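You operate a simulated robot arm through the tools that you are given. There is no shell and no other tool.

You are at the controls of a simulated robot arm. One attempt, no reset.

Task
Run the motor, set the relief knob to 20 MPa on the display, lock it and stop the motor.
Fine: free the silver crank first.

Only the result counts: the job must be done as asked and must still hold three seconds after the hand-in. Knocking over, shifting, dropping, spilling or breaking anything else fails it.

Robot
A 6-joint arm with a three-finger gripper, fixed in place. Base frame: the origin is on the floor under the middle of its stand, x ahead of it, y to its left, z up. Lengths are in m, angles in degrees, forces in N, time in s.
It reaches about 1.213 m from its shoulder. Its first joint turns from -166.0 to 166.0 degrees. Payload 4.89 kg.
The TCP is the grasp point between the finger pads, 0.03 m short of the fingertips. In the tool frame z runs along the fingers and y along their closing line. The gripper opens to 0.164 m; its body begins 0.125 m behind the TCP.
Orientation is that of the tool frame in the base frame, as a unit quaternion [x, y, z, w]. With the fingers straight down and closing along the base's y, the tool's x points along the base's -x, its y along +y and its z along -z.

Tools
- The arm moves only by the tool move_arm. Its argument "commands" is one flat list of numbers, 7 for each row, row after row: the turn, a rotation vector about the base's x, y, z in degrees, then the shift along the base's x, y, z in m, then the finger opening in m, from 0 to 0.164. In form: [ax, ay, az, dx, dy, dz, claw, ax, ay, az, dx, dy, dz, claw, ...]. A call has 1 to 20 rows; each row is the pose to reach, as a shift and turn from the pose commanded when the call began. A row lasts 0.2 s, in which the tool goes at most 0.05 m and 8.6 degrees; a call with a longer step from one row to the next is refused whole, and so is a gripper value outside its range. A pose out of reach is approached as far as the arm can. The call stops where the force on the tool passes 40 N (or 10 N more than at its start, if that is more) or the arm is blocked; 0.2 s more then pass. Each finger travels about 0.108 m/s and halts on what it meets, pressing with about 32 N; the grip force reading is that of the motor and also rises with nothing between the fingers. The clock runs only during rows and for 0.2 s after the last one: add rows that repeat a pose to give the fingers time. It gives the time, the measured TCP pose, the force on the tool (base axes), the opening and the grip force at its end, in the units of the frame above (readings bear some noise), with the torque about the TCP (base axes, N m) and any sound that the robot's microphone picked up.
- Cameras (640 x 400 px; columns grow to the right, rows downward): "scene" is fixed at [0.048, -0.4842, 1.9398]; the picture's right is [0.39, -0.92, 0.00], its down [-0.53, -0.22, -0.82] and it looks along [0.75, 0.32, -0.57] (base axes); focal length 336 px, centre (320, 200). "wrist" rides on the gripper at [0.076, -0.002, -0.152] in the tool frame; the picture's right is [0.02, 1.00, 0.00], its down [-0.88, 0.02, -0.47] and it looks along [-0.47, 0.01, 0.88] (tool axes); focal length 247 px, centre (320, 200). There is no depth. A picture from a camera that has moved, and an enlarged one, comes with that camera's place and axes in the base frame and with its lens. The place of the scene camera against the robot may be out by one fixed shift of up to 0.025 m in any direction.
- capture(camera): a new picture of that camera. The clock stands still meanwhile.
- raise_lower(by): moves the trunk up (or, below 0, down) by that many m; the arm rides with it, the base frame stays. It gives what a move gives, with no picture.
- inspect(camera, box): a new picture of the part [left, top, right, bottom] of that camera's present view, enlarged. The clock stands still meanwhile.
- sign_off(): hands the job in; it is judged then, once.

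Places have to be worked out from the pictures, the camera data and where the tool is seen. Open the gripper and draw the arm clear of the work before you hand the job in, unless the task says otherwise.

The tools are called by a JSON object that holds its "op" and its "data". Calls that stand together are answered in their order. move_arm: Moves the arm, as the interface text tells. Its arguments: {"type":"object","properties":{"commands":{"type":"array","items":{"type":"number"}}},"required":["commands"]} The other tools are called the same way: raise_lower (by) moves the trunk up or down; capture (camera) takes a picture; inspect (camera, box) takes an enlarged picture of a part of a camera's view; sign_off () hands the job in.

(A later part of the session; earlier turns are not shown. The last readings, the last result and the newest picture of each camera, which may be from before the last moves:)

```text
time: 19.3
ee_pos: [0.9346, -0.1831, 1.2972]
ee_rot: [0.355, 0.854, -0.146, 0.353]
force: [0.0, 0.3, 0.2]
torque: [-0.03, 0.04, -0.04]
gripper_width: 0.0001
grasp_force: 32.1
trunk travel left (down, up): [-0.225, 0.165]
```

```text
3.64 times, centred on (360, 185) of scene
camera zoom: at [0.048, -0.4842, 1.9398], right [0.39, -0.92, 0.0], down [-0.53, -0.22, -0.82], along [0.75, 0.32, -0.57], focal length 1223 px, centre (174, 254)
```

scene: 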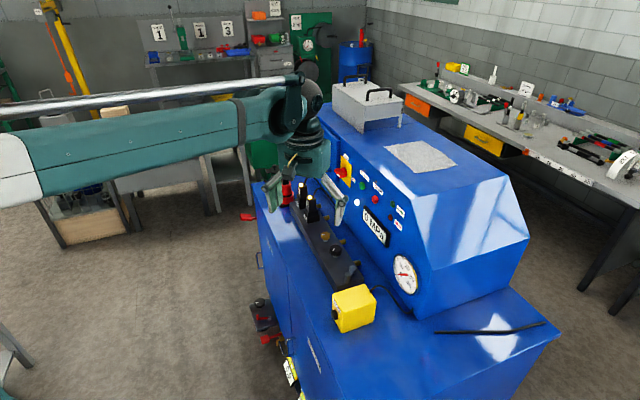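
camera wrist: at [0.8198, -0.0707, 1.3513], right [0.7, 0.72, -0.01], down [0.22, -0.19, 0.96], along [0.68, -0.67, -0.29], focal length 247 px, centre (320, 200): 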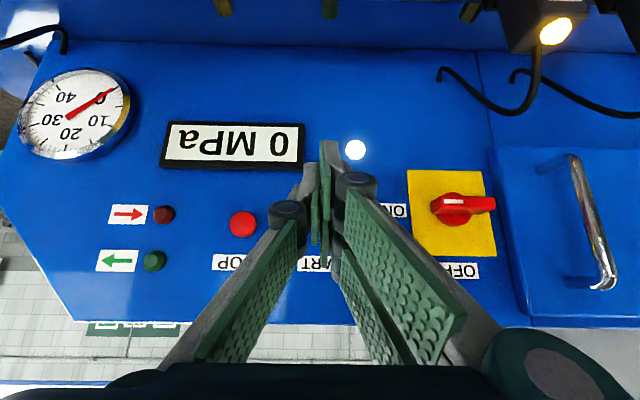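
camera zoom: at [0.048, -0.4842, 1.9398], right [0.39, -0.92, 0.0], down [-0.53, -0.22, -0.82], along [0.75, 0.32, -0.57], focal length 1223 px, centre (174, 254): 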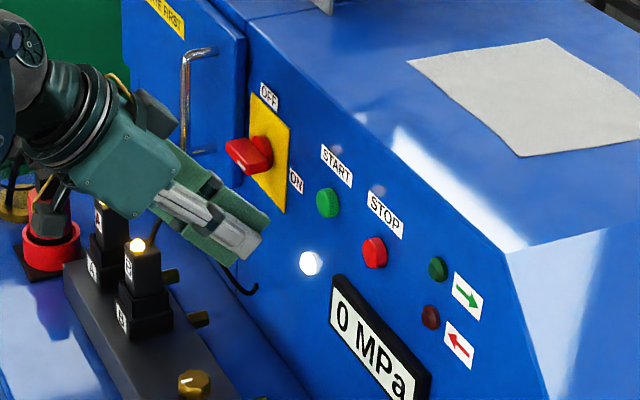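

Alignment is good (STOP checks out at (0.949,-0.315,1.299), so START at ≈(1.012,-0.252,1.299)). I advance toward the START button in shrinking steps, watching the force.

{"op": "inspect", "data": {"camera": "scene", "box": [320, 110, 380, 160]}}

{"op": "move_arm", "data": {"commands": [0, 0, 0, 0.0141, -0.0141, 0, 0, 0, 0, 0, 0.0247, -0.0247, 0, 0, 0, 0, 0, 0.0318, -0.0318, 0, 0, 0, 0, 0, 0.0354, -0.0354, 0, 0]}}

```text
8.00 times, centred on (350, 135) of scene
camera zoom: at [0.048, -0.4842, 1.9398], right [0.39, -0.92, 0.0], down [-0.53, -0.22, -0.82], along [0.75, 0.32, -0.57], focal length 2691 px, centre (80, 720)
```

zoom: 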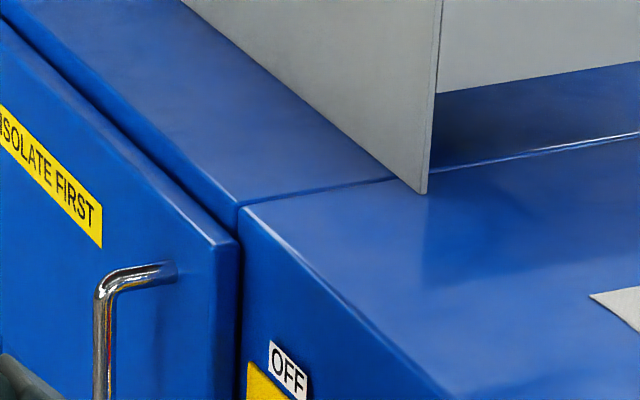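

```text
time: 20.3
ee_pos: [0.9707, -0.219, 1.2987]
ee_rot: [0.354, 0.854, -0.145, 0.353]
force: [-0.2, 0.2, -0.2]
torque: [-0.03, 0.01, -0.02]
gripper_width: 0.0001
grasp_force: 32.0
trunk travel left (down, up): [-0.225, 0.165]
```

No contact yet, about 1 cm to go. I check the sideways alignment in the scene view before pressing.

{"op": "inspect", "data": {"camera": "scene", "box": [320, 150, 400, 220]}}

{"op": "inspect", "data": {"camera": "wrist", "box": [220, 100, 420, 300]}}

```text
5.71 times, centred on (360, 185) of scene
camera zoom: at [0.048, -0.4842, 1.9398], right [0.39, -0.92, 0.0], down [-0.53, -0.22, -0.82], along [0.75, 0.32, -0.57], focal length 1922 px, centre (91, 286)
```

zoom: 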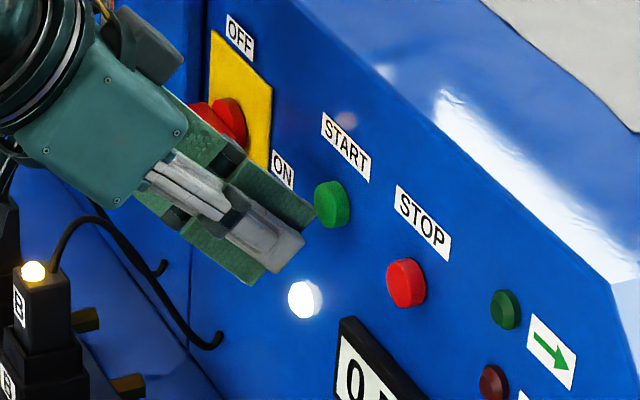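

```text
2.00 times, centred on (320, 200) of wrist
camera zoom: at [0.8549, -0.1059, 1.3531], right [0.7, 0.72, -0.01], down [0.22, -0.19, 0.96], along [0.68, -0.67, -0.29], focal length 494 px, centre (320, 200)
```

zoom: 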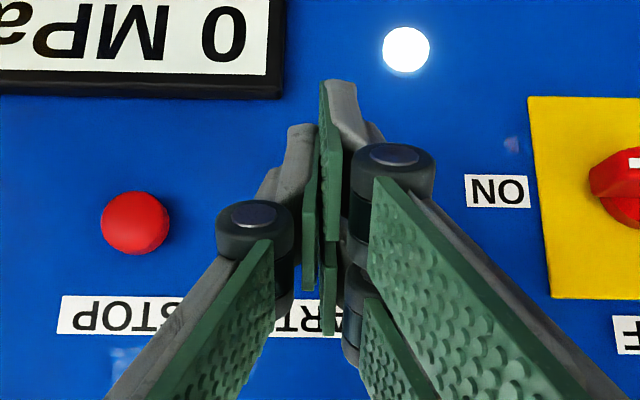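

The leading fingertip corner lines up with START. I press in 3 mm steps.

{"op": "move_arm", "data": {"commands": [0, 0, 0, 0.0028, -0.0028, 0, 0, 0, 0, 0, 0.005, -0.005, 0, 0, 0, 0, 0, 0.0071, -0.0071, 0, 0, 0, 0, 0, 0.0092, -0.0092, 0, 0]}}

{"op": "inspect", "data": {"camera": "scene", "box": [320, 150, 400, 220]}}

```text
time: 21.3
ee_pos: [0.979, -0.2277, 1.2986]
ee_rot: [0.354, 0.853, -0.146, 0.354]
force: [-5.5, 3.0, 1.2]
torque: [-0.04, -0.01, -0.03]
gripper_width: 0.0002
grasp_force: 32.2
trunk travel left (down, up): [-0.225, 0.165]
heard: click
```

```text
5.71 times, centred on (360, 185) of scene
camera zoom: at [0.048, -0.4842, 1.9398], right [0.39, -0.92, 0.0], down [-0.53, -0.22, -0.82], along [0.75, 0.32, -0.57], focal length 1922 px, centre (91, 286)
```

zoom: 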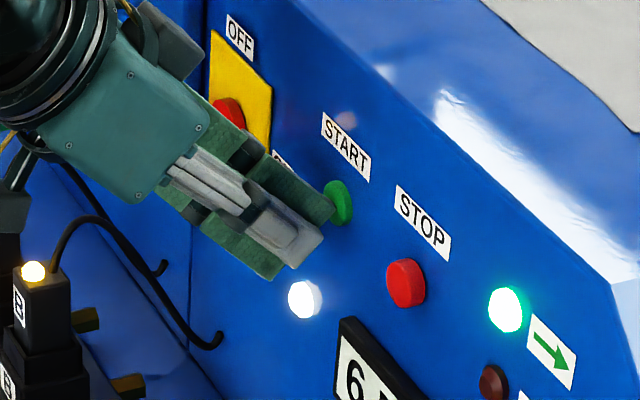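

The motor started: click, green lamp lit, display reads 6 MPa. I back straight away from the button.

{"op": "move_arm", "data": {"commands": [0, 0, 0, -0.015, 0.015, 0, 0, 0, 0, 0, -0.04, 0.04, 0, 0, 0, 0, 0, -0.07, 0.07, 0.02, 0, 5.3, 5.3, 0, -0.085, 0.06, 0.03, 0, 10.6, 10.6, 0, -0.1, 0.05, 0.03, 0, 15.9, 15.9, 0, -0.11, 0.04, 0.02, 0, 21.2, 21.2, 0, -0.115, 0.03, 0.01, 0, 26.5, 26.5, 0, -0.117, 0.02, 0, 0, 31.8, 31.8, 0, -0.117, 0.01, 0, 0, 31.8, 31.8, 0, -0.117, 0.01, 0, 0]}}

{"op": "capture", "data": {"camera": "wrist"}}

{"op": "capture", "data": {"camera": "scene"}}

```text
time: 23.5
ee_pos: [0.8624, -0.2174, 1.2984]
ee_rot: [0.383, 0.924, 0.002, -0.001]
force: [2.3, -0.8, -0.5]
torque: [0.1, 0.16, -0.02]
gripper_width: 0.0001
grasp_force: 32.1
trunk travel left (down, up): [-0.225, 0.165]
```

```text
taken
camera wrist: at [0.8087, -0.1663, 1.451], right [0.69, 0.72, 0.0], down [0.64, -0.61, 0.47], along [0.34, -0.33, -0.88], focal length 247 px, centre (320, 200)
```

wrist: 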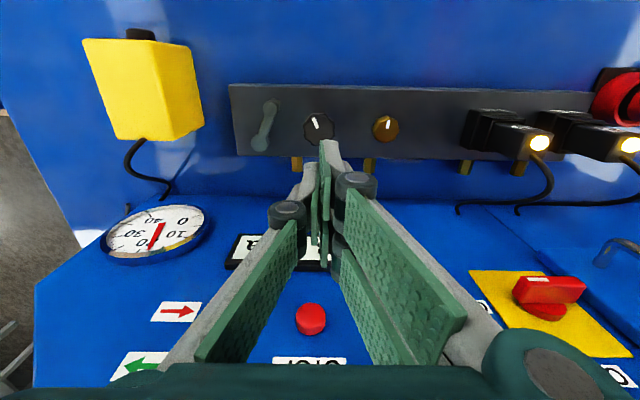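

```text
taken
```

scene: 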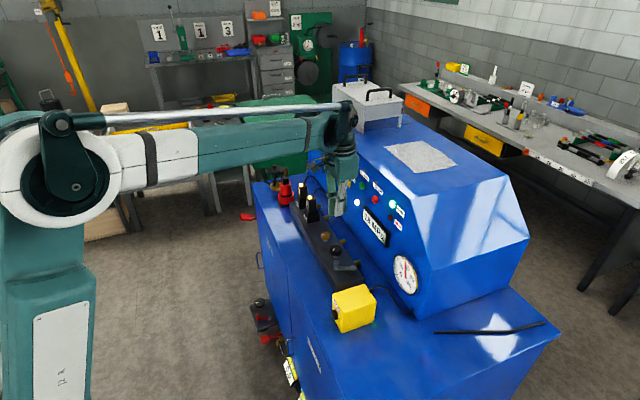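

The gauge needle has moved; I read the display and gauge.

{"op": "inspect", "data": {"camera": "scene", "box": [340, 190, 430, 300]}}

{"op": "inspect", "data": {"camera": "wrist", "box": [220, 70, 440, 200]}}

```text
3.64 times, centred on (385, 245) of scene
camera zoom: at [0.048, -0.4842, 1.9398], right [0.39, -0.92, 0.0], down [-0.53, -0.22, -0.82], along [0.75, 0.32, -0.57], focal length 1223 px, centre (84, 36)
```

zoom: 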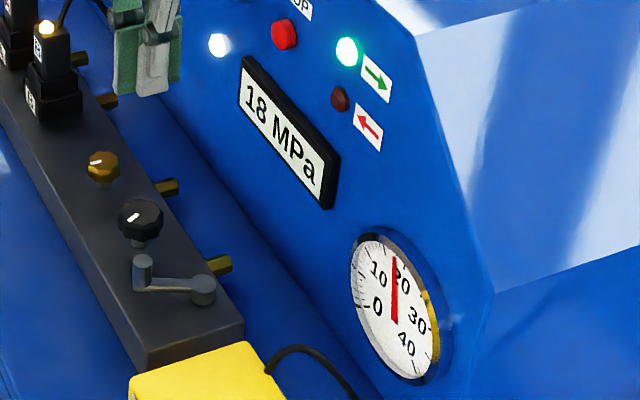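

```text
2.91 times, centred on (330, 135) of wrist
camera zoom: at [0.8087, -0.1663, 1.451], right [0.69, 0.72, 0.0], down [0.64, -0.61, 0.47], along [0.34, -0.33, -0.88], focal length 718 px, centre (291, 389)
```

zoom: 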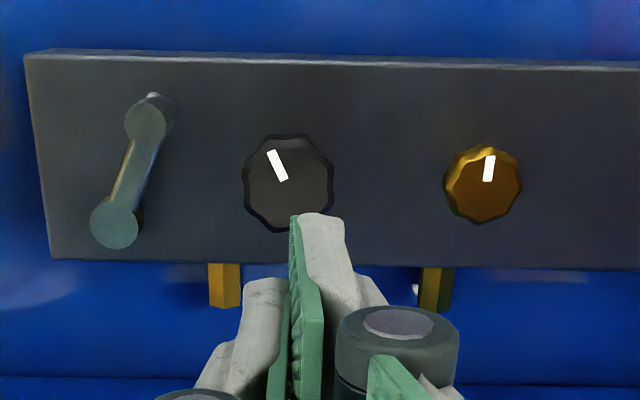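

The display shows 18 MPa and the tool is already right above the black knob (≈(0.862,-0.218), top 1.11). I open to 0.064, lower to just above it and let the pressure settle.

{"op": "move_arm", "data": {"commands": [0, 0, 0, 0, 0, 0, 0.064, 0, 0, 0, 0, 0, -0.03, 0.064, 0, 0, 0, 0, 0, -0.07, 0.064, 0, 0, 0, 0, 0, -0.11, 0.064, 0, 0, 0, 0, 0, -0.135, 0.064, 0, 0, 0, 0, 0, -0.135, 0.064]}}

{"op": "capture", "data": {"camera": "wrist"}}

{"op": "inspect", "data": {"camera": "wrist", "box": [220, 90, 420, 250]}}

{"op": "inspect", "data": {"camera": "scene", "box": [320, 190, 430, 300]}}

```text
time: 24.9
ee_pos: [0.8619, -0.218, 1.1647]
ee_rot: [0.382, 0.924, 0.001, -0.001]
force: [-0.3, -0.1, -0.4]
torque: [0.03, 0.06, 0.02]
gripper_width: 0.064
grasp_force: 0.1
trunk travel left (down, up): [-0.225, 0.165]
```

```text
taken
camera wrist: at [0.8073, -0.1649, 1.3161], right [0.69, 0.72, 0.0], down [0.64, -0.61, 0.47], along [0.34, -0.33, -0.88], focal length 247 px, centre (320, 200)
```

wrist: 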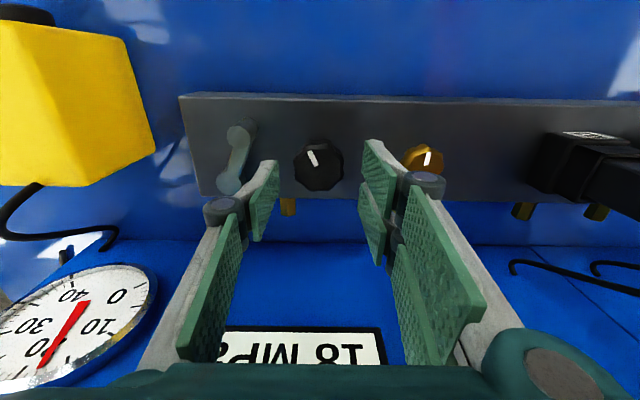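

```text
2.50 times, centred on (320, 170) of wrist
camera zoom: at [0.8073, -0.1649, 1.3161], right [0.69, 0.72, 0.0], down [0.64, -0.61, 0.47], along [0.34, -0.33, -0.88], focal length 617 px, centre (320, 275)
```

zoom: 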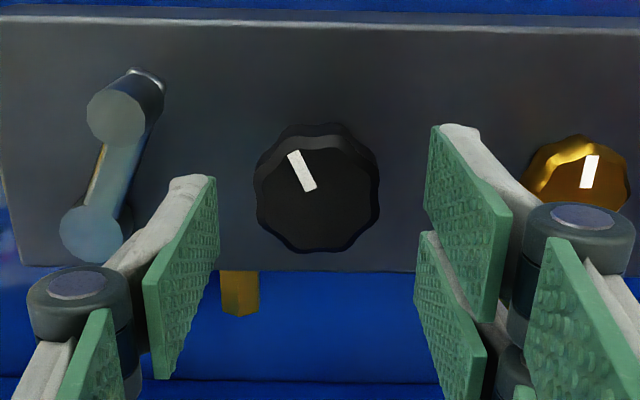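

```text
3.64 times, centred on (375, 245) of scene
camera zoom: at [0.048, -0.4842, 1.9398], right [0.39, -0.92, 0.0], down [-0.53, -0.22, -0.82], along [0.75, 0.32, -0.57], focal length 1223 px, centre (120, 36)
```

zoom: 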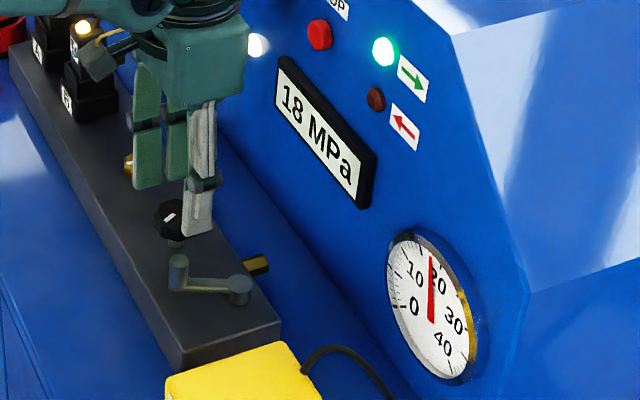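

Display steady at 18 MPa; knob centre is about 3 mm off the tool axis. I correct, descend so tips reach z≈1.089 around the knob, and close gently on it.

{"op": "move_arm", "data": {"commands": [0, 0, 0, 0.0013, -0.0025, -0.02, 0.064, 0, 0, 0, 0.0013, -0.0025, -0.038, 0.064, 0, 0, 0, 0.0013, -0.0025, -0.0455, 0.064, 0, 0, 0, 0.0013, -0.0025, -0.0455, 0.064]}}

{"op": "inspect", "data": {"camera": "wrist", "box": [220, 90, 420, 250]}}

```text
time: 25.9
ee_pos: [0.8631, -0.2193, 1.1195]
ee_rot: [0.382, 0.924, 0.001, 0.0]
force: [0.0, -0.1, -0.2]
torque: [0.02, 0.03, -0.02]
gripper_width: 0.064
grasp_force: 0.0
trunk travel left (down, up): [-0.225, 0.165]
```

```text
2.50 times, centred on (320, 170) of wrist
camera zoom: at [0.8093, -0.1678, 1.2714], right [0.69, 0.72, 0.0], down [0.64, -0.61, 0.47], along [0.34, -0.33, -0.88], focal length 617 px, centre (320, 275)
```

zoom: 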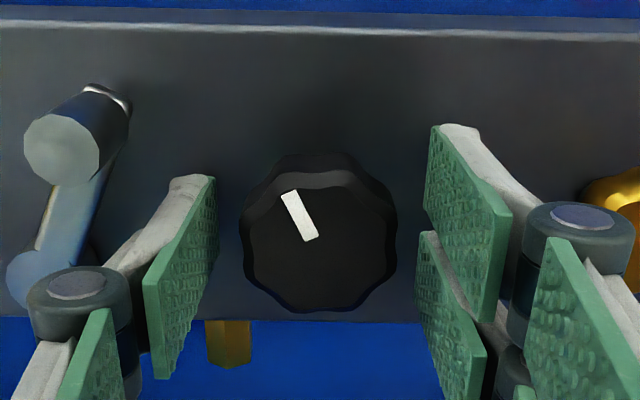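

Knob is centred on the tool axis. I close the fingers on it.

{"op": "move_arm", "data": {"commands": [0, 0, 0, 0, 0, 0, 0.05, 0, 0, 0, 0, 0, 0, 0.03, 0, 0, 0, 0, 0, 0, 0.03]}}

{"op": "inspect", "data": {"camera": "wrist", "box": [220, 90, 420, 250]}}

{"op": "inspect", "data": {"camera": "scene", "box": [340, 190, 430, 300]}}

```text
time: 26.7
ee_pos: [0.8632, -0.2199, 1.1192]
ee_rot: [0.384, 0.923, 0.001, -0.001]
force: [-3.9, -2.3, -3.7]
torque: [-0.07, -0.01, 0.0]
gripper_width: 0.0401
grasp_force: 44.8
trunk travel left (down, up): [-0.225, 0.165]
```

```text
2.50 times, centred on (320, 170) of wrist
camera zoom: at [0.809, -0.168, 1.2714], right [0.69, 0.72, 0.0], down [0.64, -0.61, 0.47], along [0.34, -0.33, -0.88], focal length 617 px, centre (320, 275)
```

zoom: 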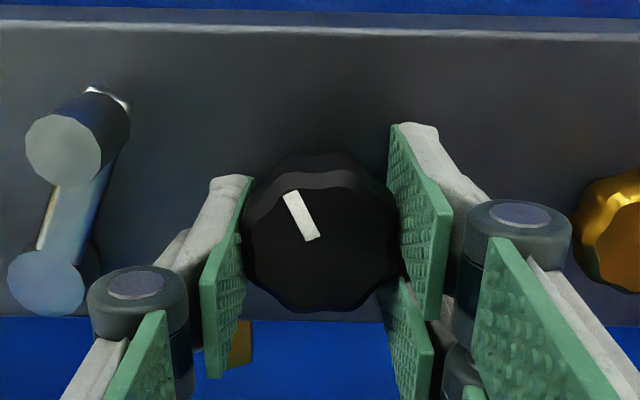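

```text
3.64 times, centred on (385, 245) of scene
camera zoom: at [0.048, -0.4842, 1.9398], right [0.39, -0.92, 0.0], down [-0.53, -0.22, -0.82], along [0.75, 0.32, -0.57], focal length 1223 px, centre (84, 36)
```

zoom: 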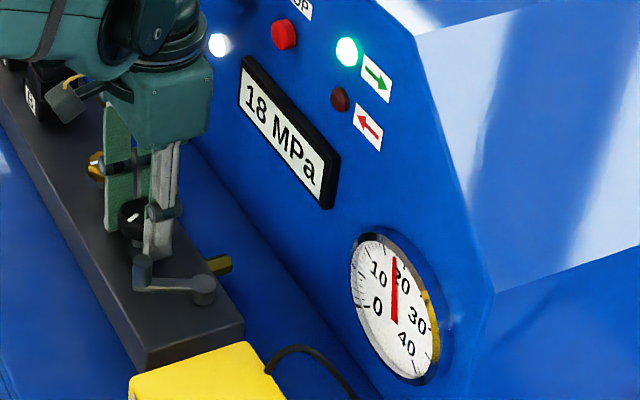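

Knob gripped (0.040 m), still 18 MPa. I turn 10° clockwise and read the display.

{"op": "move_arm", "data": {"commands": [0, 0, -5, 0, 0, 0, 0.03, 0, 0, -10, 0, 0, 0, 0.03, 0, 0, -10, 0, 0, 0, 0.03, 0, 0, -10, 0, 0, 0, 0.03]}}

{"op": "inspect", "data": {"camera": "wrist", "box": [220, 90, 420, 250]}}

{"op": "inspect", "data": {"camera": "scene", "box": [340, 190, 430, 300]}}

```text
time: 27.7
ee_pos: [0.8615, -0.2195, 1.119]
ee_rot: [0.462, 0.887, 0.002, 0.0]
force: [-10.7, -6.9, -0.8]
torque: [-0.2, 0.15, 0.07]
gripper_width: 0.0406
grasp_force: 45.0
trunk travel left (down, up): [-0.225, 0.165]
```

```text
2.50 times, centred on (320, 170) of wrist
camera zoom: at [0.8182, -0.1599, 1.2714], right [0.81, 0.59, 0.0], down [0.52, -0.71, 0.47], along [0.28, -0.38, -0.88], focal length 617 px, centre (320, 275)
```

zoom: 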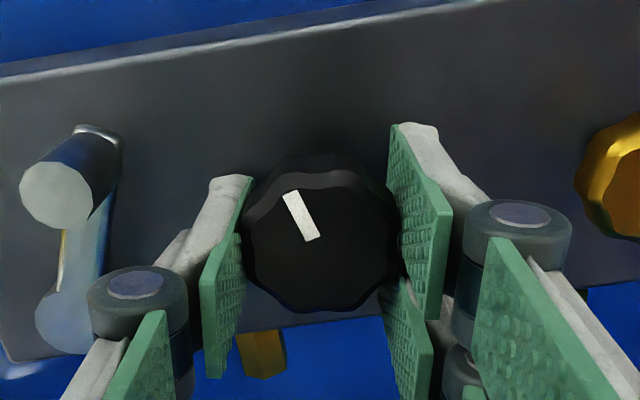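

```text
3.64 times, centred on (385, 245) of scene
camera zoom: at [0.048, -0.4842, 1.9398], right [0.39, -0.92, 0.0], down [-0.53, -0.22, -0.82], along [0.75, 0.32, -0.57], focal length 1223 px, centre (84, 36)
```

zoom: 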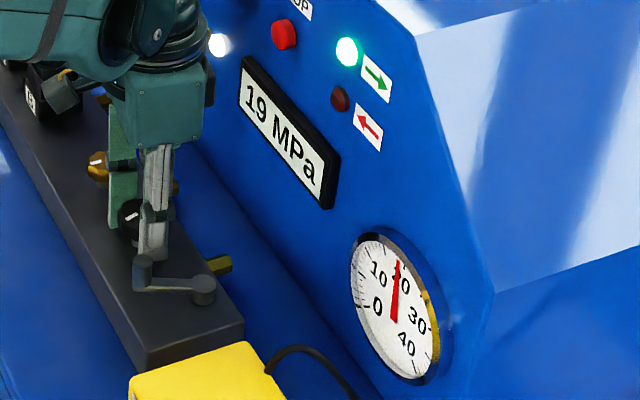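

Clockwise raises it: 19 MPa after 10°. I continue in small steps to find where 20 begins and ends.

{"op": "move_arm", "data": {"commands": [0, 0, -2, 0, 0, 0, 0.03, 0, 0, -4, 0, 0, 0, 0.03, 0, 0, -4, 0, 0, 0, 0.03, 0, 0, -4, 0, 0, 0, 0.03]}}

{"op": "inspect", "data": {"camera": "scene", "box": [340, 190, 430, 300]}}

```text
time: 28.7
ee_pos: [0.8625, -0.2205, 1.1187]
ee_rot: [0.493, 0.87, 0.001, 0.001]
force: [-17.2, -17.5, 6.6]
torque: [-0.34, 0.32, 0.14]
gripper_width: 0.0402
grasp_force: 44.9
trunk travel left (down, up): [-0.225, 0.165]
```

```text
3.64 times, centred on (385, 245) of scene
camera zoom: at [0.048, -0.4842, 1.9398], right [0.39, -0.92, 0.0], down [-0.53, -0.22, -0.82], along [0.75, 0.32, -0.57], focal length 1223 px, centre (84, 36)
```

zoom: 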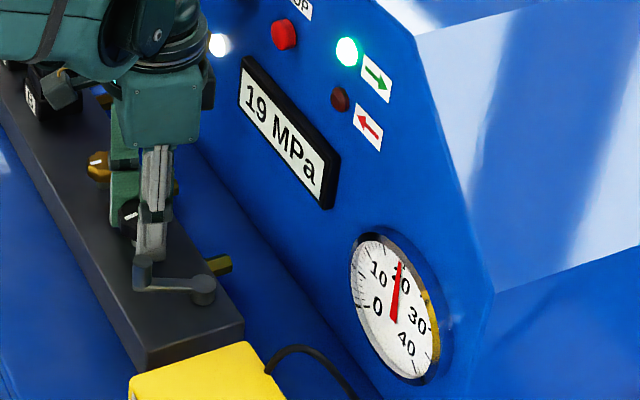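

Still 19 (needle close to 20). I relieve the sideways load by shifting the tool 2 mm and turn a few degrees more.

{"op": "move_arm", "data": {"commands": [0, 0, 0, -0.0008, -0.0007, 0, 0.03, 0, 0, -2, -0.0016, -0.0014, 0, 0.03, 0, 0, -3, -0.0016, -0.0014, 0, 0.03, 0, 0, -3, -0.0016, -0.0014, 0, 0.03, 0, 0, -3, -0.0016, -0.0014, 0, 0.03]}}

{"op": "inspect", "data": {"camera": "scene", "box": [340, 190, 430, 300]}}

{"op": "inspect", "data": {"camera": "wrist", "box": [220, 90, 420, 250]}}

```text
time: 29.9
ee_pos: [0.8627, -0.2219, 1.1189]
ee_rot: [0.515, 0.857, 0.0, 0.0]
force: [9.9, -7.1, 25.1]
torque: [0.01, -0.03, -0.01]
gripper_width: 0.0402
grasp_force: 45.0
trunk travel left (down, up): [-0.225, 0.165]
```

```text
3.64 times, centred on (385, 245) of scene
camera zoom: at [0.048, -0.4842, 1.9398], right [0.39, -0.92, 0.0], down [-0.53, -0.22, -0.82], along [0.75, 0.32, -0.57], focal length 1223 px, centre (84, 36)
```

zoom: 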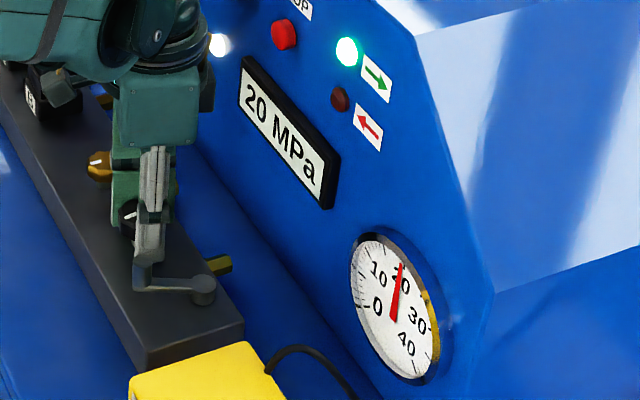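

```text
2.50 times, centred on (320, 170) of wrist
camera zoom: at [0.8251, -0.1552, 1.2712], right [0.87, 0.49, 0.0], down [0.43, -0.77, 0.47], along [0.23, -0.41, -0.88], focal length 617 px, centre (320, 275)
```

zoom: 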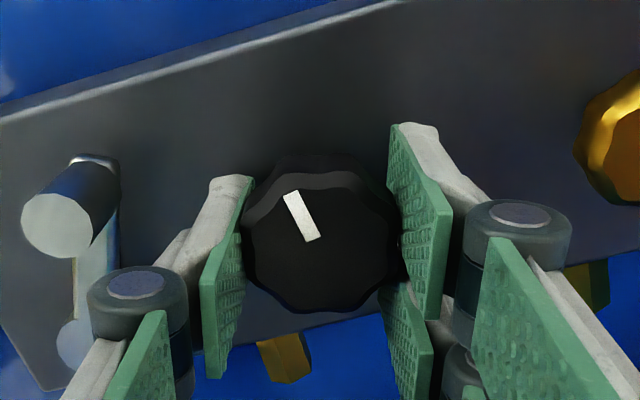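

20 MPa is shown at about 17°. To centre the setting within the "20" band I turn on slowly (easing up 2 mm to relieve the vertical load) to find where it changes to 21.

{"op": "move_arm", "data": {"commands": [0, 0, -1, 0, 0, 0.001, 0.03, 0, 0, -2, 0, 0, 0.002, 0.03, 0, 0, -3, 0, 0, 0.002, 0.03, 0, 0, -3, 0, 0, 0.002, 0.03, 0, 0, -3, 0, 0, 0.002, 0.03]}}

{"op": "inspect", "data": {"camera": "scene", "box": [340, 190, 430, 300]}}

```text
time: 31.1
ee_pos: [0.8613, -0.2213, 1.1191]
ee_rot: [0.537, 0.843, 0.0, -0.001]
force: [-8.5, 6.3, -31.8]
torque: [-0.01, 0.07, 0.06]
gripper_width: 0.0404
grasp_force: 45.5
trunk travel left (down, up): [-0.225, 0.165]
```

```text
3.64 times, centred on (385, 245) of scene
camera zoom: at [0.048, -0.4842, 1.9398], right [0.39, -0.92, 0.0], down [-0.53, -0.22, -0.82], along [0.75, 0.32, -0.57], focal length 1223 px, centre (84, 36)
```

zoom: 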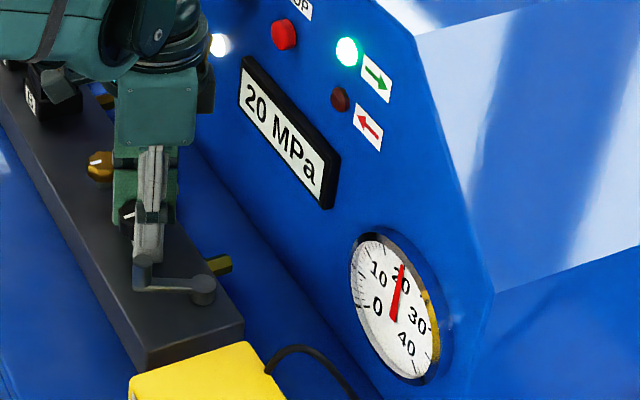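

Still 20 at about 20° of turn. I lower 1 mm to balance the vertical load and turn further in small steps.

{"op": "move_arm", "data": {"commands": [0, 0, 0, 0, 0, -0.0011, 0.03, 0, 0, -1.5, 0, 0, -0.0011, 0.03, 0, 0, -3, 0, 0, -0.0011, 0.03, 0, 0, -3, 0, 0, -0.0011, 0.03, 0, 0, -3, 0, 0, -0.0011, 0.03]}}

{"op": "inspect", "data": {"camera": "scene", "box": [340, 190, 430, 300]}}

```text
time: 32.3
ee_pos: [0.8605, -0.2213, 1.1193]
ee_rot: [0.56, 0.828, 0.0, -0.001]
force: [-23.1, 3.6, -30.2]
torque: [-0.08, 0.12, 0.13]
gripper_width: 0.0405
grasp_force: 45.1
trunk travel left (down, up): [-0.225, 0.165]
```

```text
3.64 times, centred on (385, 245) of scene
camera zoom: at [0.048, -0.4842, 1.9398], right [0.39, -0.92, 0.0], down [-0.53, -0.22, -0.82], along [0.75, 0.32, -0.57], focal length 1223 px, centre (84, 36)
```

zoom: 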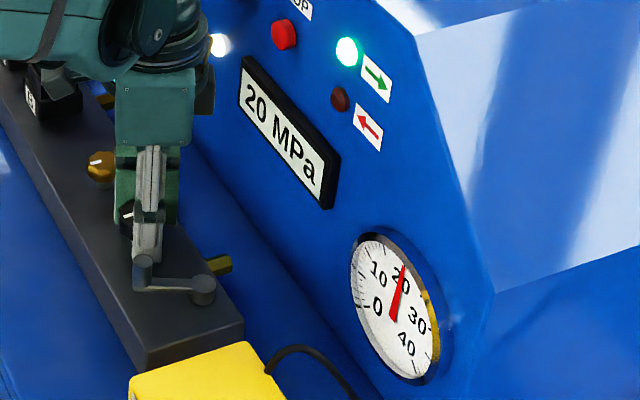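

Still 20 at 23°. Loads are building up, so I look at the grip before going on.

{"op": "inspect", "data": {"camera": "wrist", "box": [200, 80, 440, 260]}}

{"op": "inspect", "data": {"camera": "scene", "box": [325, 200, 385, 280]}}

```text
2.22 times, centred on (320, 170) of wrist
camera zoom: at [0.8322, -0.1521, 1.2722], right [0.92, 0.39, 0.0], down [0.35, -0.81, 0.47], along [0.19, -0.43, -0.88], focal length 549 px, centre (320, 267)
```

zoom: 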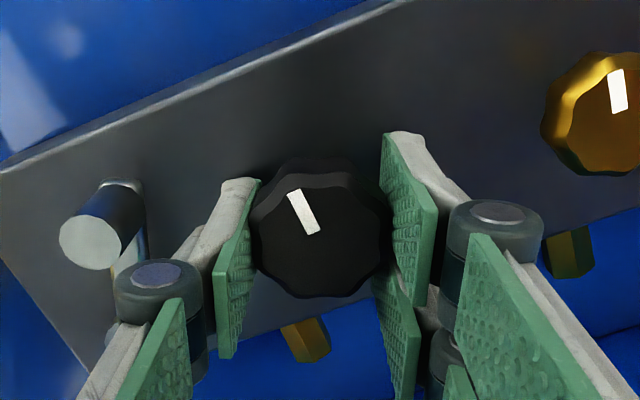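

```text
5.00 times, centred on (355, 240) of scene
camera zoom: at [0.048, -0.4842, 1.9398], right [0.39, -0.92, 0.0], down [-0.53, -0.22, -0.82], along [0.75, 0.32, -0.57], focal length 1682 px, centre (145, 0)
```

zoom: 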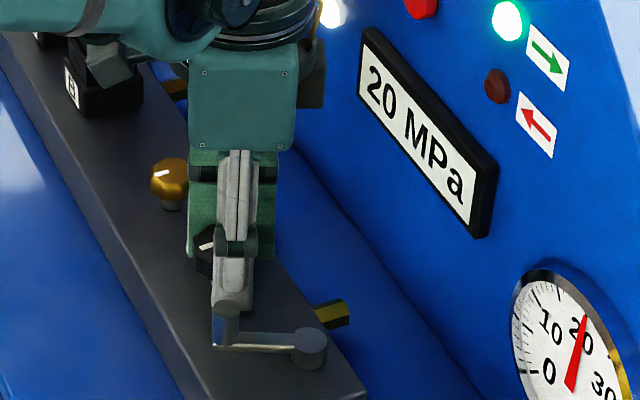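

Nothing else is being touched. I zoom on the gauge to use its needle for a finer reading.

{"op": "inspect", "data": {"camera": "scene", "box": [385, 250, 425, 300]}}

{"op": "inspect", "data": {"camera": "scene", "box": [360, 205, 395, 250]}}

```text
8.00 times, centred on (405, 275) of scene
camera zoom: at [0.048, -0.4842, 1.9398], right [0.39, -0.92, 0.0], down [-0.53, -0.22, -0.82], along [0.75, 0.32, -0.57], focal length 2691 px, centre (-360, -400)
```

zoom: 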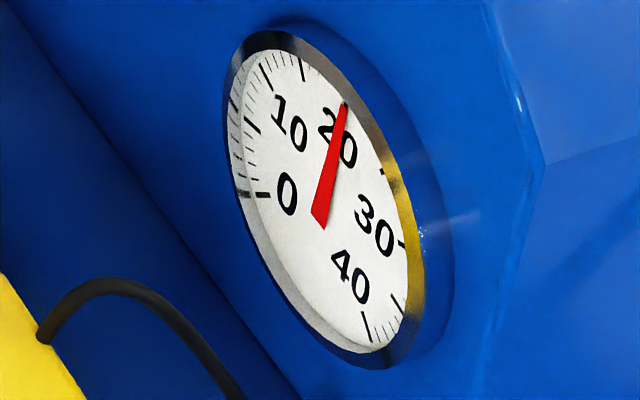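

```text
8.89 times, centred on (378, 228) of scene
camera zoom: at [0.048, -0.4842, 1.9398], right [0.39, -0.92, 0.0], down [-0.53, -0.22, -0.82], along [0.75, 0.32, -0.57], focal length 2990 px, centre (-191, -44)
```

zoom: 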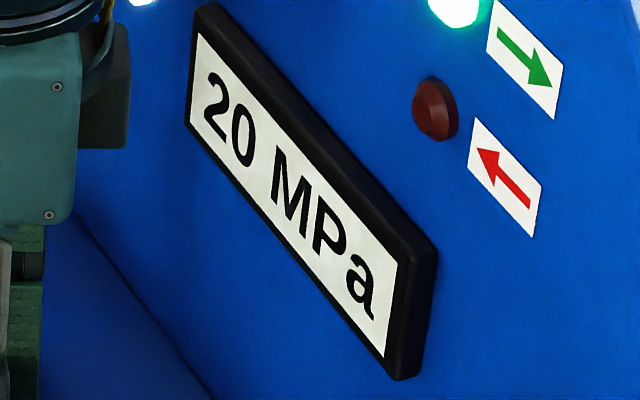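

The needle lies right over the 20 mark. I go a little further to find the upper edge of the 20 band, easing the loads.

{"op": "move_arm", "data": {"commands": [0, 0, 0, -0.001, 0, -0.001, 0.03, 0, 0, -1, -0.001, 0, -0.001, 0.03, 0, 0, -2, -0.001, 0, -0.001, 0.03, 0, 0, -2, -0.001, 0, -0.001, 0.03, 0, 0, -2, -0.001, 0, -0.001, 0.03]}}

{"op": "inspect", "data": {"camera": "scene", "box": [340, 190, 430, 300]}}

```text
time: 33.5
ee_pos: [0.8617, -0.2207, 1.1199]
ee_rot: [0.574, 0.819, 0.001, 0.0]
force: [14.4, -7.7, 19.2]
torque: [-0.18, -0.2, -0.04]
gripper_width: 0.0403
grasp_force: 44.7
trunk travel left (down, up): [-0.225, 0.165]
```

```text
3.64 times, centred on (385, 245) of scene
camera zoom: at [0.048, -0.4842, 1.9398], right [0.39, -0.92, 0.0], down [-0.53, -0.22, -0.82], along [0.75, 0.32, -0.57], focal length 1223 px, centre (84, 36)
```

zoom: 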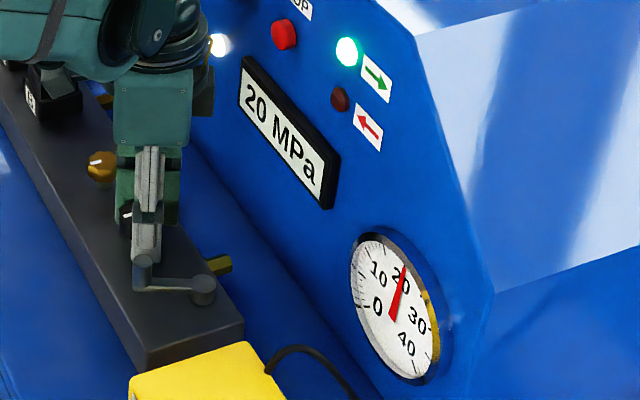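

Still 20 at about 25°. I turn 3° more.

{"op": "move_arm", "data": {"commands": [0, 0, -1, 0.0003, 0, 0.0004, 0.03, 0, 0, -2, 0.0005, 0, 0.0004, 0.03, 0, 0, -3, 0.0005, 0, 0.0004, 0.03, 0, 0, -3, 0.0005, 0, 0.0004, 0.03]}}

{"op": "inspect", "data": {"camera": "scene", "box": [340, 190, 430, 300]}}

{"op": "inspect", "data": {"camera": "wrist", "box": [200, 80, 440, 260]}}

```text
time: 34.5
ee_pos: [0.8612, -0.2212, 1.1199]
ee_rot: [0.595, 0.804, 0.001, 0.0]
force: [3.7, -4.5, 20.5]
torque: [0.25, 0.11, -0.03]
gripper_width: 0.04
grasp_force: 44.6
trunk travel left (down, up): [-0.225, 0.165]
```

```text
3.64 times, centred on (385, 245) of scene
camera zoom: at [0.048, -0.4842, 1.9398], right [0.39, -0.92, 0.0], down [-0.53, -0.22, -0.82], along [0.75, 0.32, -0.57], focal length 1223 px, centre (84, 36)
```

zoom: 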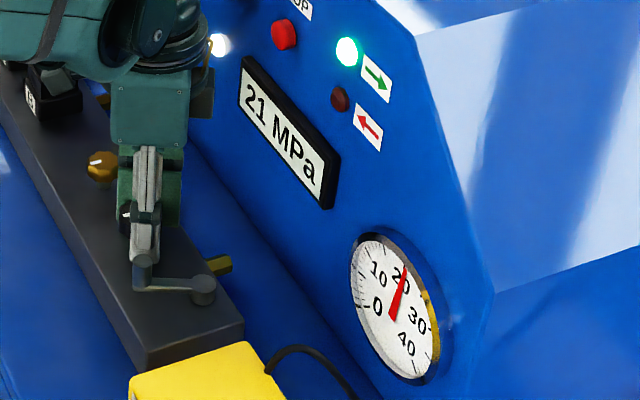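

```text
2.22 times, centred on (320, 170) of wrist
camera zoom: at [0.8377, -0.15, 1.2721], right [0.95, 0.31, 0.0], down [0.27, -0.84, 0.47], along [0.15, -0.45, -0.88], focal length 549 px, centre (320, 267)
```

zoom: 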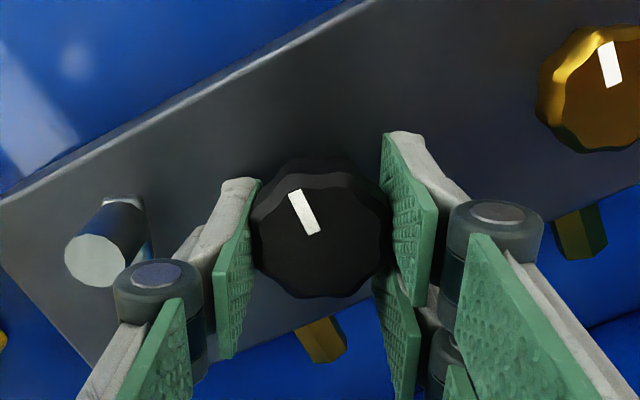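

21 appears at 28°, so the 20 band runs from about 15° to 26°. I turn back 7° to its middle (about 21°).

{"op": "move_arm", "data": {"commands": [0, 0, 2, 0, 0, 0.0004, 0.03, 0, 0, 4, 0, 0, 0.0004, 0.03, 0, 0, 6, 0, 0, 0.0004, 0.03, 0, 0, 7, 0, 0, 0.0004, 0.03, 0, 0, 7, 0, 0, 0.0004, 0.03, 0, 0, 7, 0, 0, 0.0004, 0.03]}}

{"op": "inspect", "data": {"camera": "scene", "box": [340, 190, 430, 300]}}

{"op": "inspect", "data": {"camera": "wrist", "box": [200, 80, 440, 260]}}

```text
time: 35.9
ee_pos: [0.861, -0.222, 1.1192]
ee_rot: [0.545, 0.839, 0.002, 0.001]
force: [7.9, -3.6, 15.7]
torque: [-0.02, -0.1, -0.02]
gripper_width: 0.0405
grasp_force: 44.7
trunk travel left (down, up): [-0.225, 0.165]
```

```text
3.64 times, centred on (385, 245) of scene
camera zoom: at [0.048, -0.4842, 1.9398], right [0.39, -0.92, 0.0], down [-0.53, -0.22, -0.82], along [0.75, 0.32, -0.57], focal length 1223 px, centre (84, 36)
```

zoom: 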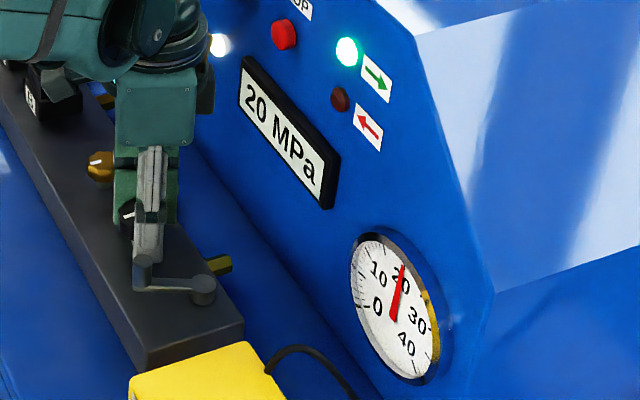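

```text
2.22 times, centred on (320, 170) of wrist
camera zoom: at [0.8297, -0.1531, 1.272], right [0.9, 0.43, 0.0], down [0.37, -0.8, 0.47], along [0.2, -0.43, -0.88], focal length 549 px, centre (320, 267)
```

zoom: 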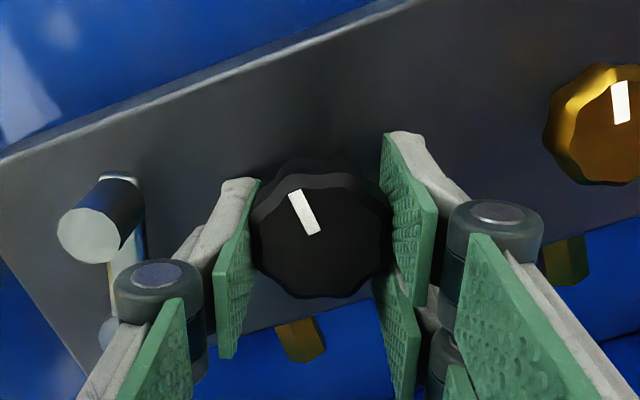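

20 MPa at the band centre. I release the knob with a modest opening and rise straight up, then re-read.

{"op": "move_arm", "data": {"commands": [0, 0, 0, 0, 0, 0, 0.044, 0, 0, 0, 0, 0, 0, 0.056, 0, 0, 0, 0, 0, 0, 0.056, 0, 0, 0, 0, 0, 0.02, 0.056, 0, 0, 0, 0, 0, 0.06, 0.056, 0, 0, 0, 0, 0, 0.1, 0.056, 0, 0, 0, 0, 0, 0.12, 0.056]}}

{"op": "inspect", "data": {"camera": "scene", "box": [340, 190, 430, 300]}}

{"op": "capture", "data": {"camera": "wrist"}}

{"op": "inspect", "data": {"camera": "wrist", "box": [220, 90, 420, 250]}}

```text
time: 37.5
ee_pos: [0.862, -0.221, 1.2411]
ee_rot: [0.545, 0.839, 0.001, 0.0]
force: [0.2, 0.1, 0.2]
torque: [0.02, -0.01, 0.04]
gripper_width: 0.0558
grasp_force: 0.0
trunk travel left (down, up): [-0.225, 0.165]
```

```text
3.64 times, centred on (385, 245) of scene
camera zoom: at [0.048, -0.4842, 1.9398], right [0.39, -0.92, 0.0], down [-0.53, -0.22, -0.82], along [0.75, 0.32, -0.57], focal length 1223 px, centre (84, 36)
```

zoom: 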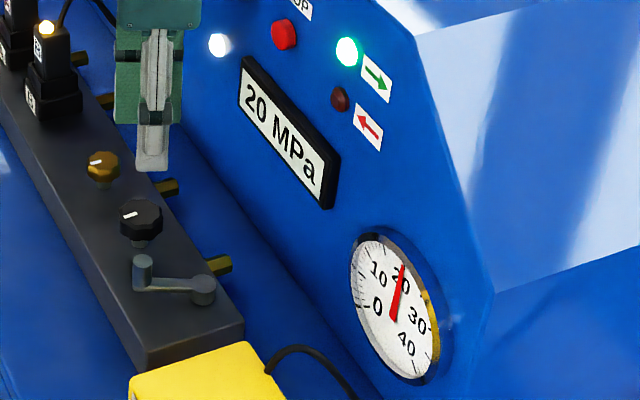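

```text
taken
camera wrist: at [0.8294, -0.1526, 1.3928], right [0.9, 0.43, 0.0], down [0.37, -0.8, 0.47], along [0.2, -0.43, -0.88], focal length 247 px, centre (320, 200)
```

wrist: 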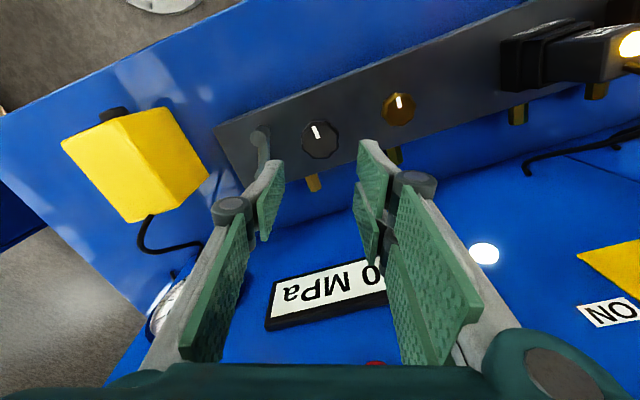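

```text
2.50 times, centred on (320, 170) of wrist
camera zoom: at [0.8294, -0.1526, 1.3928], right [0.9, 0.43, 0.0], down [0.37, -0.8, 0.47], along [0.2, -0.43, -0.88], focal length 617 px, centre (320, 275)
```

zoom: 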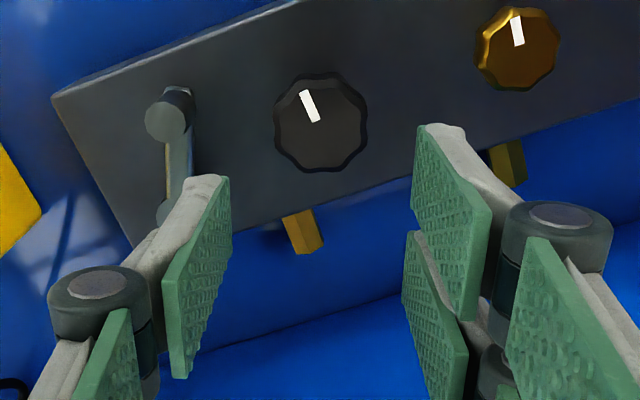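

Still 20 MPa after release, and the needle is on 20. Now I go above the crank handle (≈(0.796,-0.241)) with the fingers in line with its arm to lock it again.

{"op": "move_arm", "data": {"commands": [0, 0, 0, -0.033, -0.01, 0, 0.04, 0, 0, 0, -0.066, -0.0203, 0, 0.038, 0, 0, 0, -0.066, -0.0203, -0.03, 0.038, 0, 0, 0, -0.066, -0.0203, -0.06, 0.038, 0, 0, 0, -0.066, -0.0203, -0.06, 0.038]}}

{"op": "inspect", "data": {"camera": "wrist", "box": [220, 90, 420, 250]}}

```text
time: 38.7
ee_pos: [0.7966, -0.2432, 1.18]
ee_rot: [0.544, 0.839, 0.0, -0.001]
force: [1.2, -0.6, -1.3]
torque: [0.05, 0.17, 0.0]
gripper_width: 0.0381
grasp_force: 0.0
trunk travel left (down, up): [-0.225, 0.165]
```

```text
2.50 times, centred on (320, 170) of wrist
camera zoom: at [0.7644, -0.1752, 1.3323], right [0.9, 0.43, 0.0], down [0.38, -0.8, 0.47], along [0.2, -0.43, -0.88], focal length 617 px, centre (320, 275)
```

zoom: 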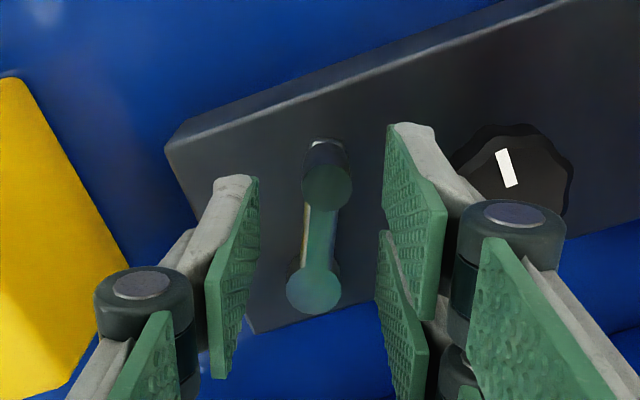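

The handle is centred between the fingers. I descend and close on it, clear of the relief knob.

{"op": "move_arm", "data": {"commands": [0, 0, 0, 0.0012, 0.0008, -0.025, 0.038, 0, 0, 0, 0.0012, 0.0008, -0.045, 0.038, 0, 0, 0, 0.0012, 0.0008, -0.052, 0.038, 0, 0, 0, 0.0012, 0.0008, -0.052, 0.02, 0, 0, 0, 0.0012, 0.0008, -0.052, 0, 0, 0, 0, 0.0012, 0.0008, -0.052, 0]}}

{"op": "inspect", "data": {"camera": "wrist", "box": [220, 90, 420, 250]}}

{"op": "inspect", "data": {"camera": "scene", "box": [340, 190, 430, 300]}}

```text
time: 40.1
ee_pos: [0.7964, -0.2428, 1.1275]
ee_rot: [0.545, 0.838, 0.0, 0.0]
force: [-3.9, 0.8, -4.3]
torque: [-0.06, 0.09, -0.13]
gripper_width: 0.016
grasp_force: 45.3
trunk travel left (down, up): [-0.225, 0.165]
```

```text
2.50 times, centred on (320, 170) of wrist
camera zoom: at [0.7638, -0.1738, 1.2802], right [0.9, 0.43, 0.0], down [0.37, -0.8, 0.47], along [0.2, -0.43, -0.88], focal length 617 px, centre (320, 275)
```

zoom: 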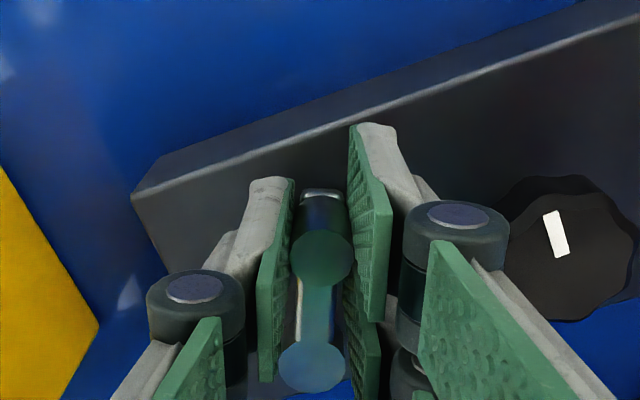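

```text
3.64 times, centred on (385, 245) of scene
camera zoom: at [0.048, -0.4842, 1.9398], right [0.39, -0.92, 0.0], down [-0.53, -0.22, -0.82], along [0.75, 0.32, -0.57], focal length 1223 px, centre (84, 36)
```

zoom: 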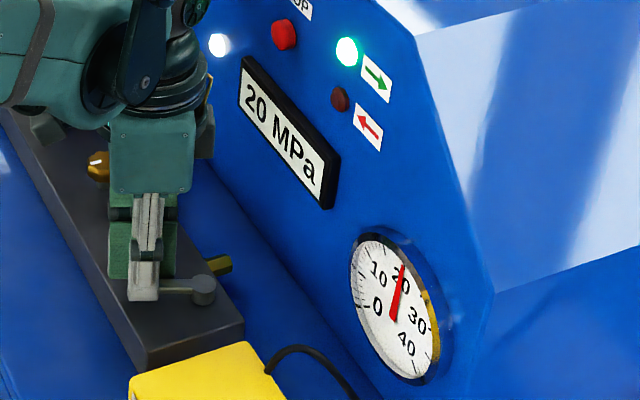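

Handle gripped, still 20 MPa. I turn the crank counter-clockwise back along its arc, first about half way.

{"op": "move_arm", "data": {"commands": [0, 0, 7, -0.0063, -0.0029, 0, 0, 0, 0, 15, -0.013, -0.007, 0, 0, 0, 0, 23, -0.019, -0.0121, 0, 0, 0, 0, 31, -0.0242, -0.0179, 0, 0, 0, 0, 39, -0.0285, -0.0245, 0, 0]}}

{"op": "inspect", "data": {"camera": "scene", "box": [340, 190, 430, 300]}}

{"op": "inspect", "data": {"camera": "wrist", "box": [220, 90, 420, 250]}}

```text
time: 41.3
ee_pos: [0.7674, -0.2666, 1.1279]
ee_rot: [0.232, 0.973, 0.001, 0.0]
force: [12.4, -5.3, 26.0]
torque: [-0.2, -0.49, 0.05]
gripper_width: 0.0162
grasp_force: 44.7
trunk travel left (down, up): [-0.225, 0.165]
```

```text
3.64 times, centred on (385, 245) of scene
camera zoom: at [0.048, -0.4842, 1.9398], right [0.39, -0.92, 0.0], down [-0.53, -0.22, -0.82], along [0.75, 0.32, -0.57], focal length 1223 px, centre (84, 36)
```

zoom: 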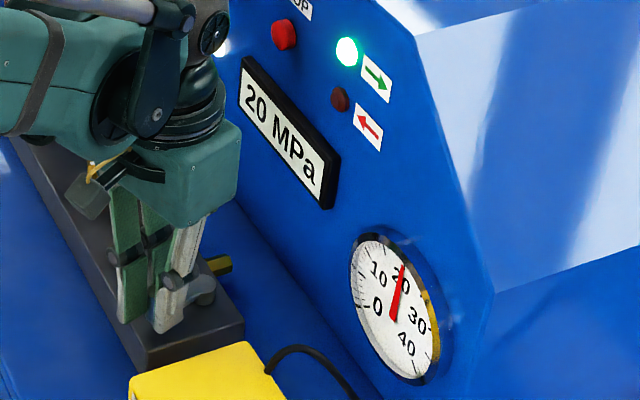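

```text
2.50 times, centred on (320, 170) of wrist
camera zoom: at [0.6995, -0.2342, 1.2799], right [0.43, 0.9, 0.0], down [0.79, -0.38, 0.47], along [0.43, -0.2, -0.88], focal length 617 px, centre (320, 275)
```

zoom: 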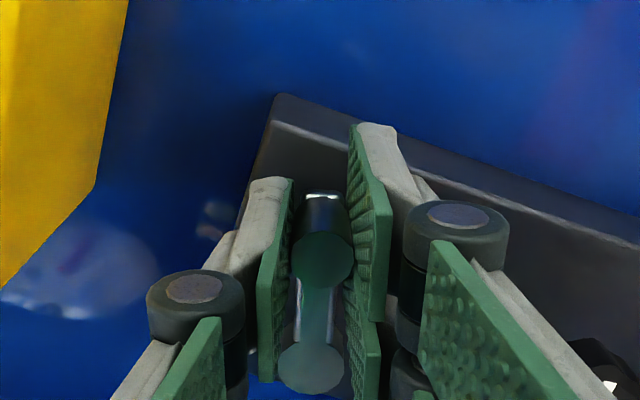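

The crank follows (about 28° left) and the display stays 20. I continue to its starting end, easing the vertical load by about 1 mm.

{"op": "move_arm", "data": {"commands": [0, 0, 0, 0.0005, 0, 0.0007, 0, 0, 0, 8, -0.0025, -0.007, 0.0007, 0, 0, 0, 16, -0.0045, -0.0143, 0.0007, 0, 0, 0, 21, -0.0055, -0.0201, 0.0007, 0]}}

{"op": "inspect", "data": {"camera": "scene", "box": [340, 190, 430, 300]}}

{"op": "inspect", "data": {"camera": "wrist", "box": [220, 90, 420, 250]}}

```text
time: 42.3
ee_pos: [0.7614, -0.2844, 1.1284]
ee_rot: [0.051, 0.999, 0.001, -0.001]
force: [-10.1, 7.5, 1.8]
torque: [0.29, 0.27, 0.26]
gripper_width: 0.0159
grasp_force: 44.9
trunk travel left (down, up): [-0.225, 0.165]
```

```text
3.64 times, centred on (385, 245) of scene
camera zoom: at [0.048, -0.4842, 1.9398], right [0.39, -0.92, 0.0], down [-0.53, -0.22, -0.82], along [0.75, 0.32, -0.57], focal length 1223 px, centre (84, 36)
```

zoom: 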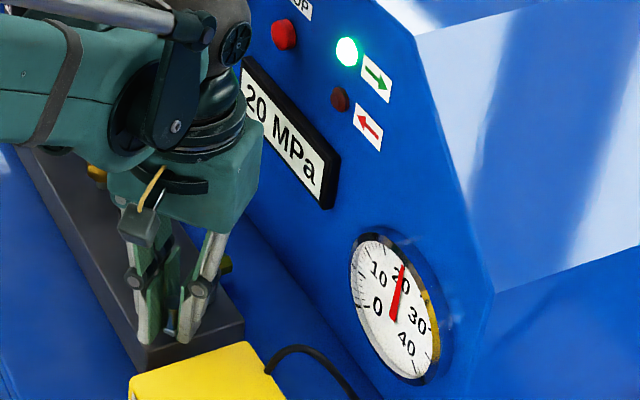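

```text
2.50 times, centred on (320, 170) of wrist
camera zoom: at [0.6862, -0.2793, 1.2797], right [0.08, 1.0, 0.0], down [0.88, -0.07, 0.47], along [0.47, -0.04, -0.88], focal length 617 px, centre (320, 275)
```

zoom: 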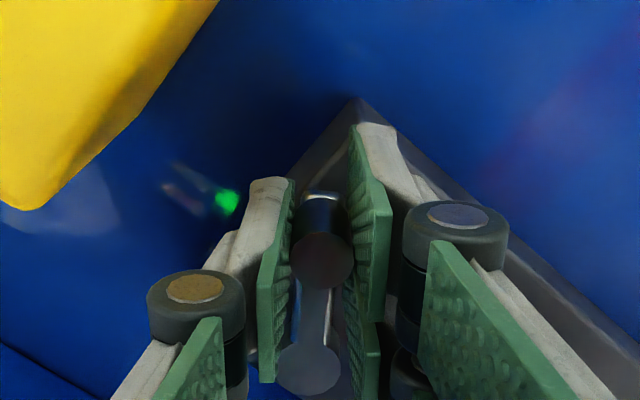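

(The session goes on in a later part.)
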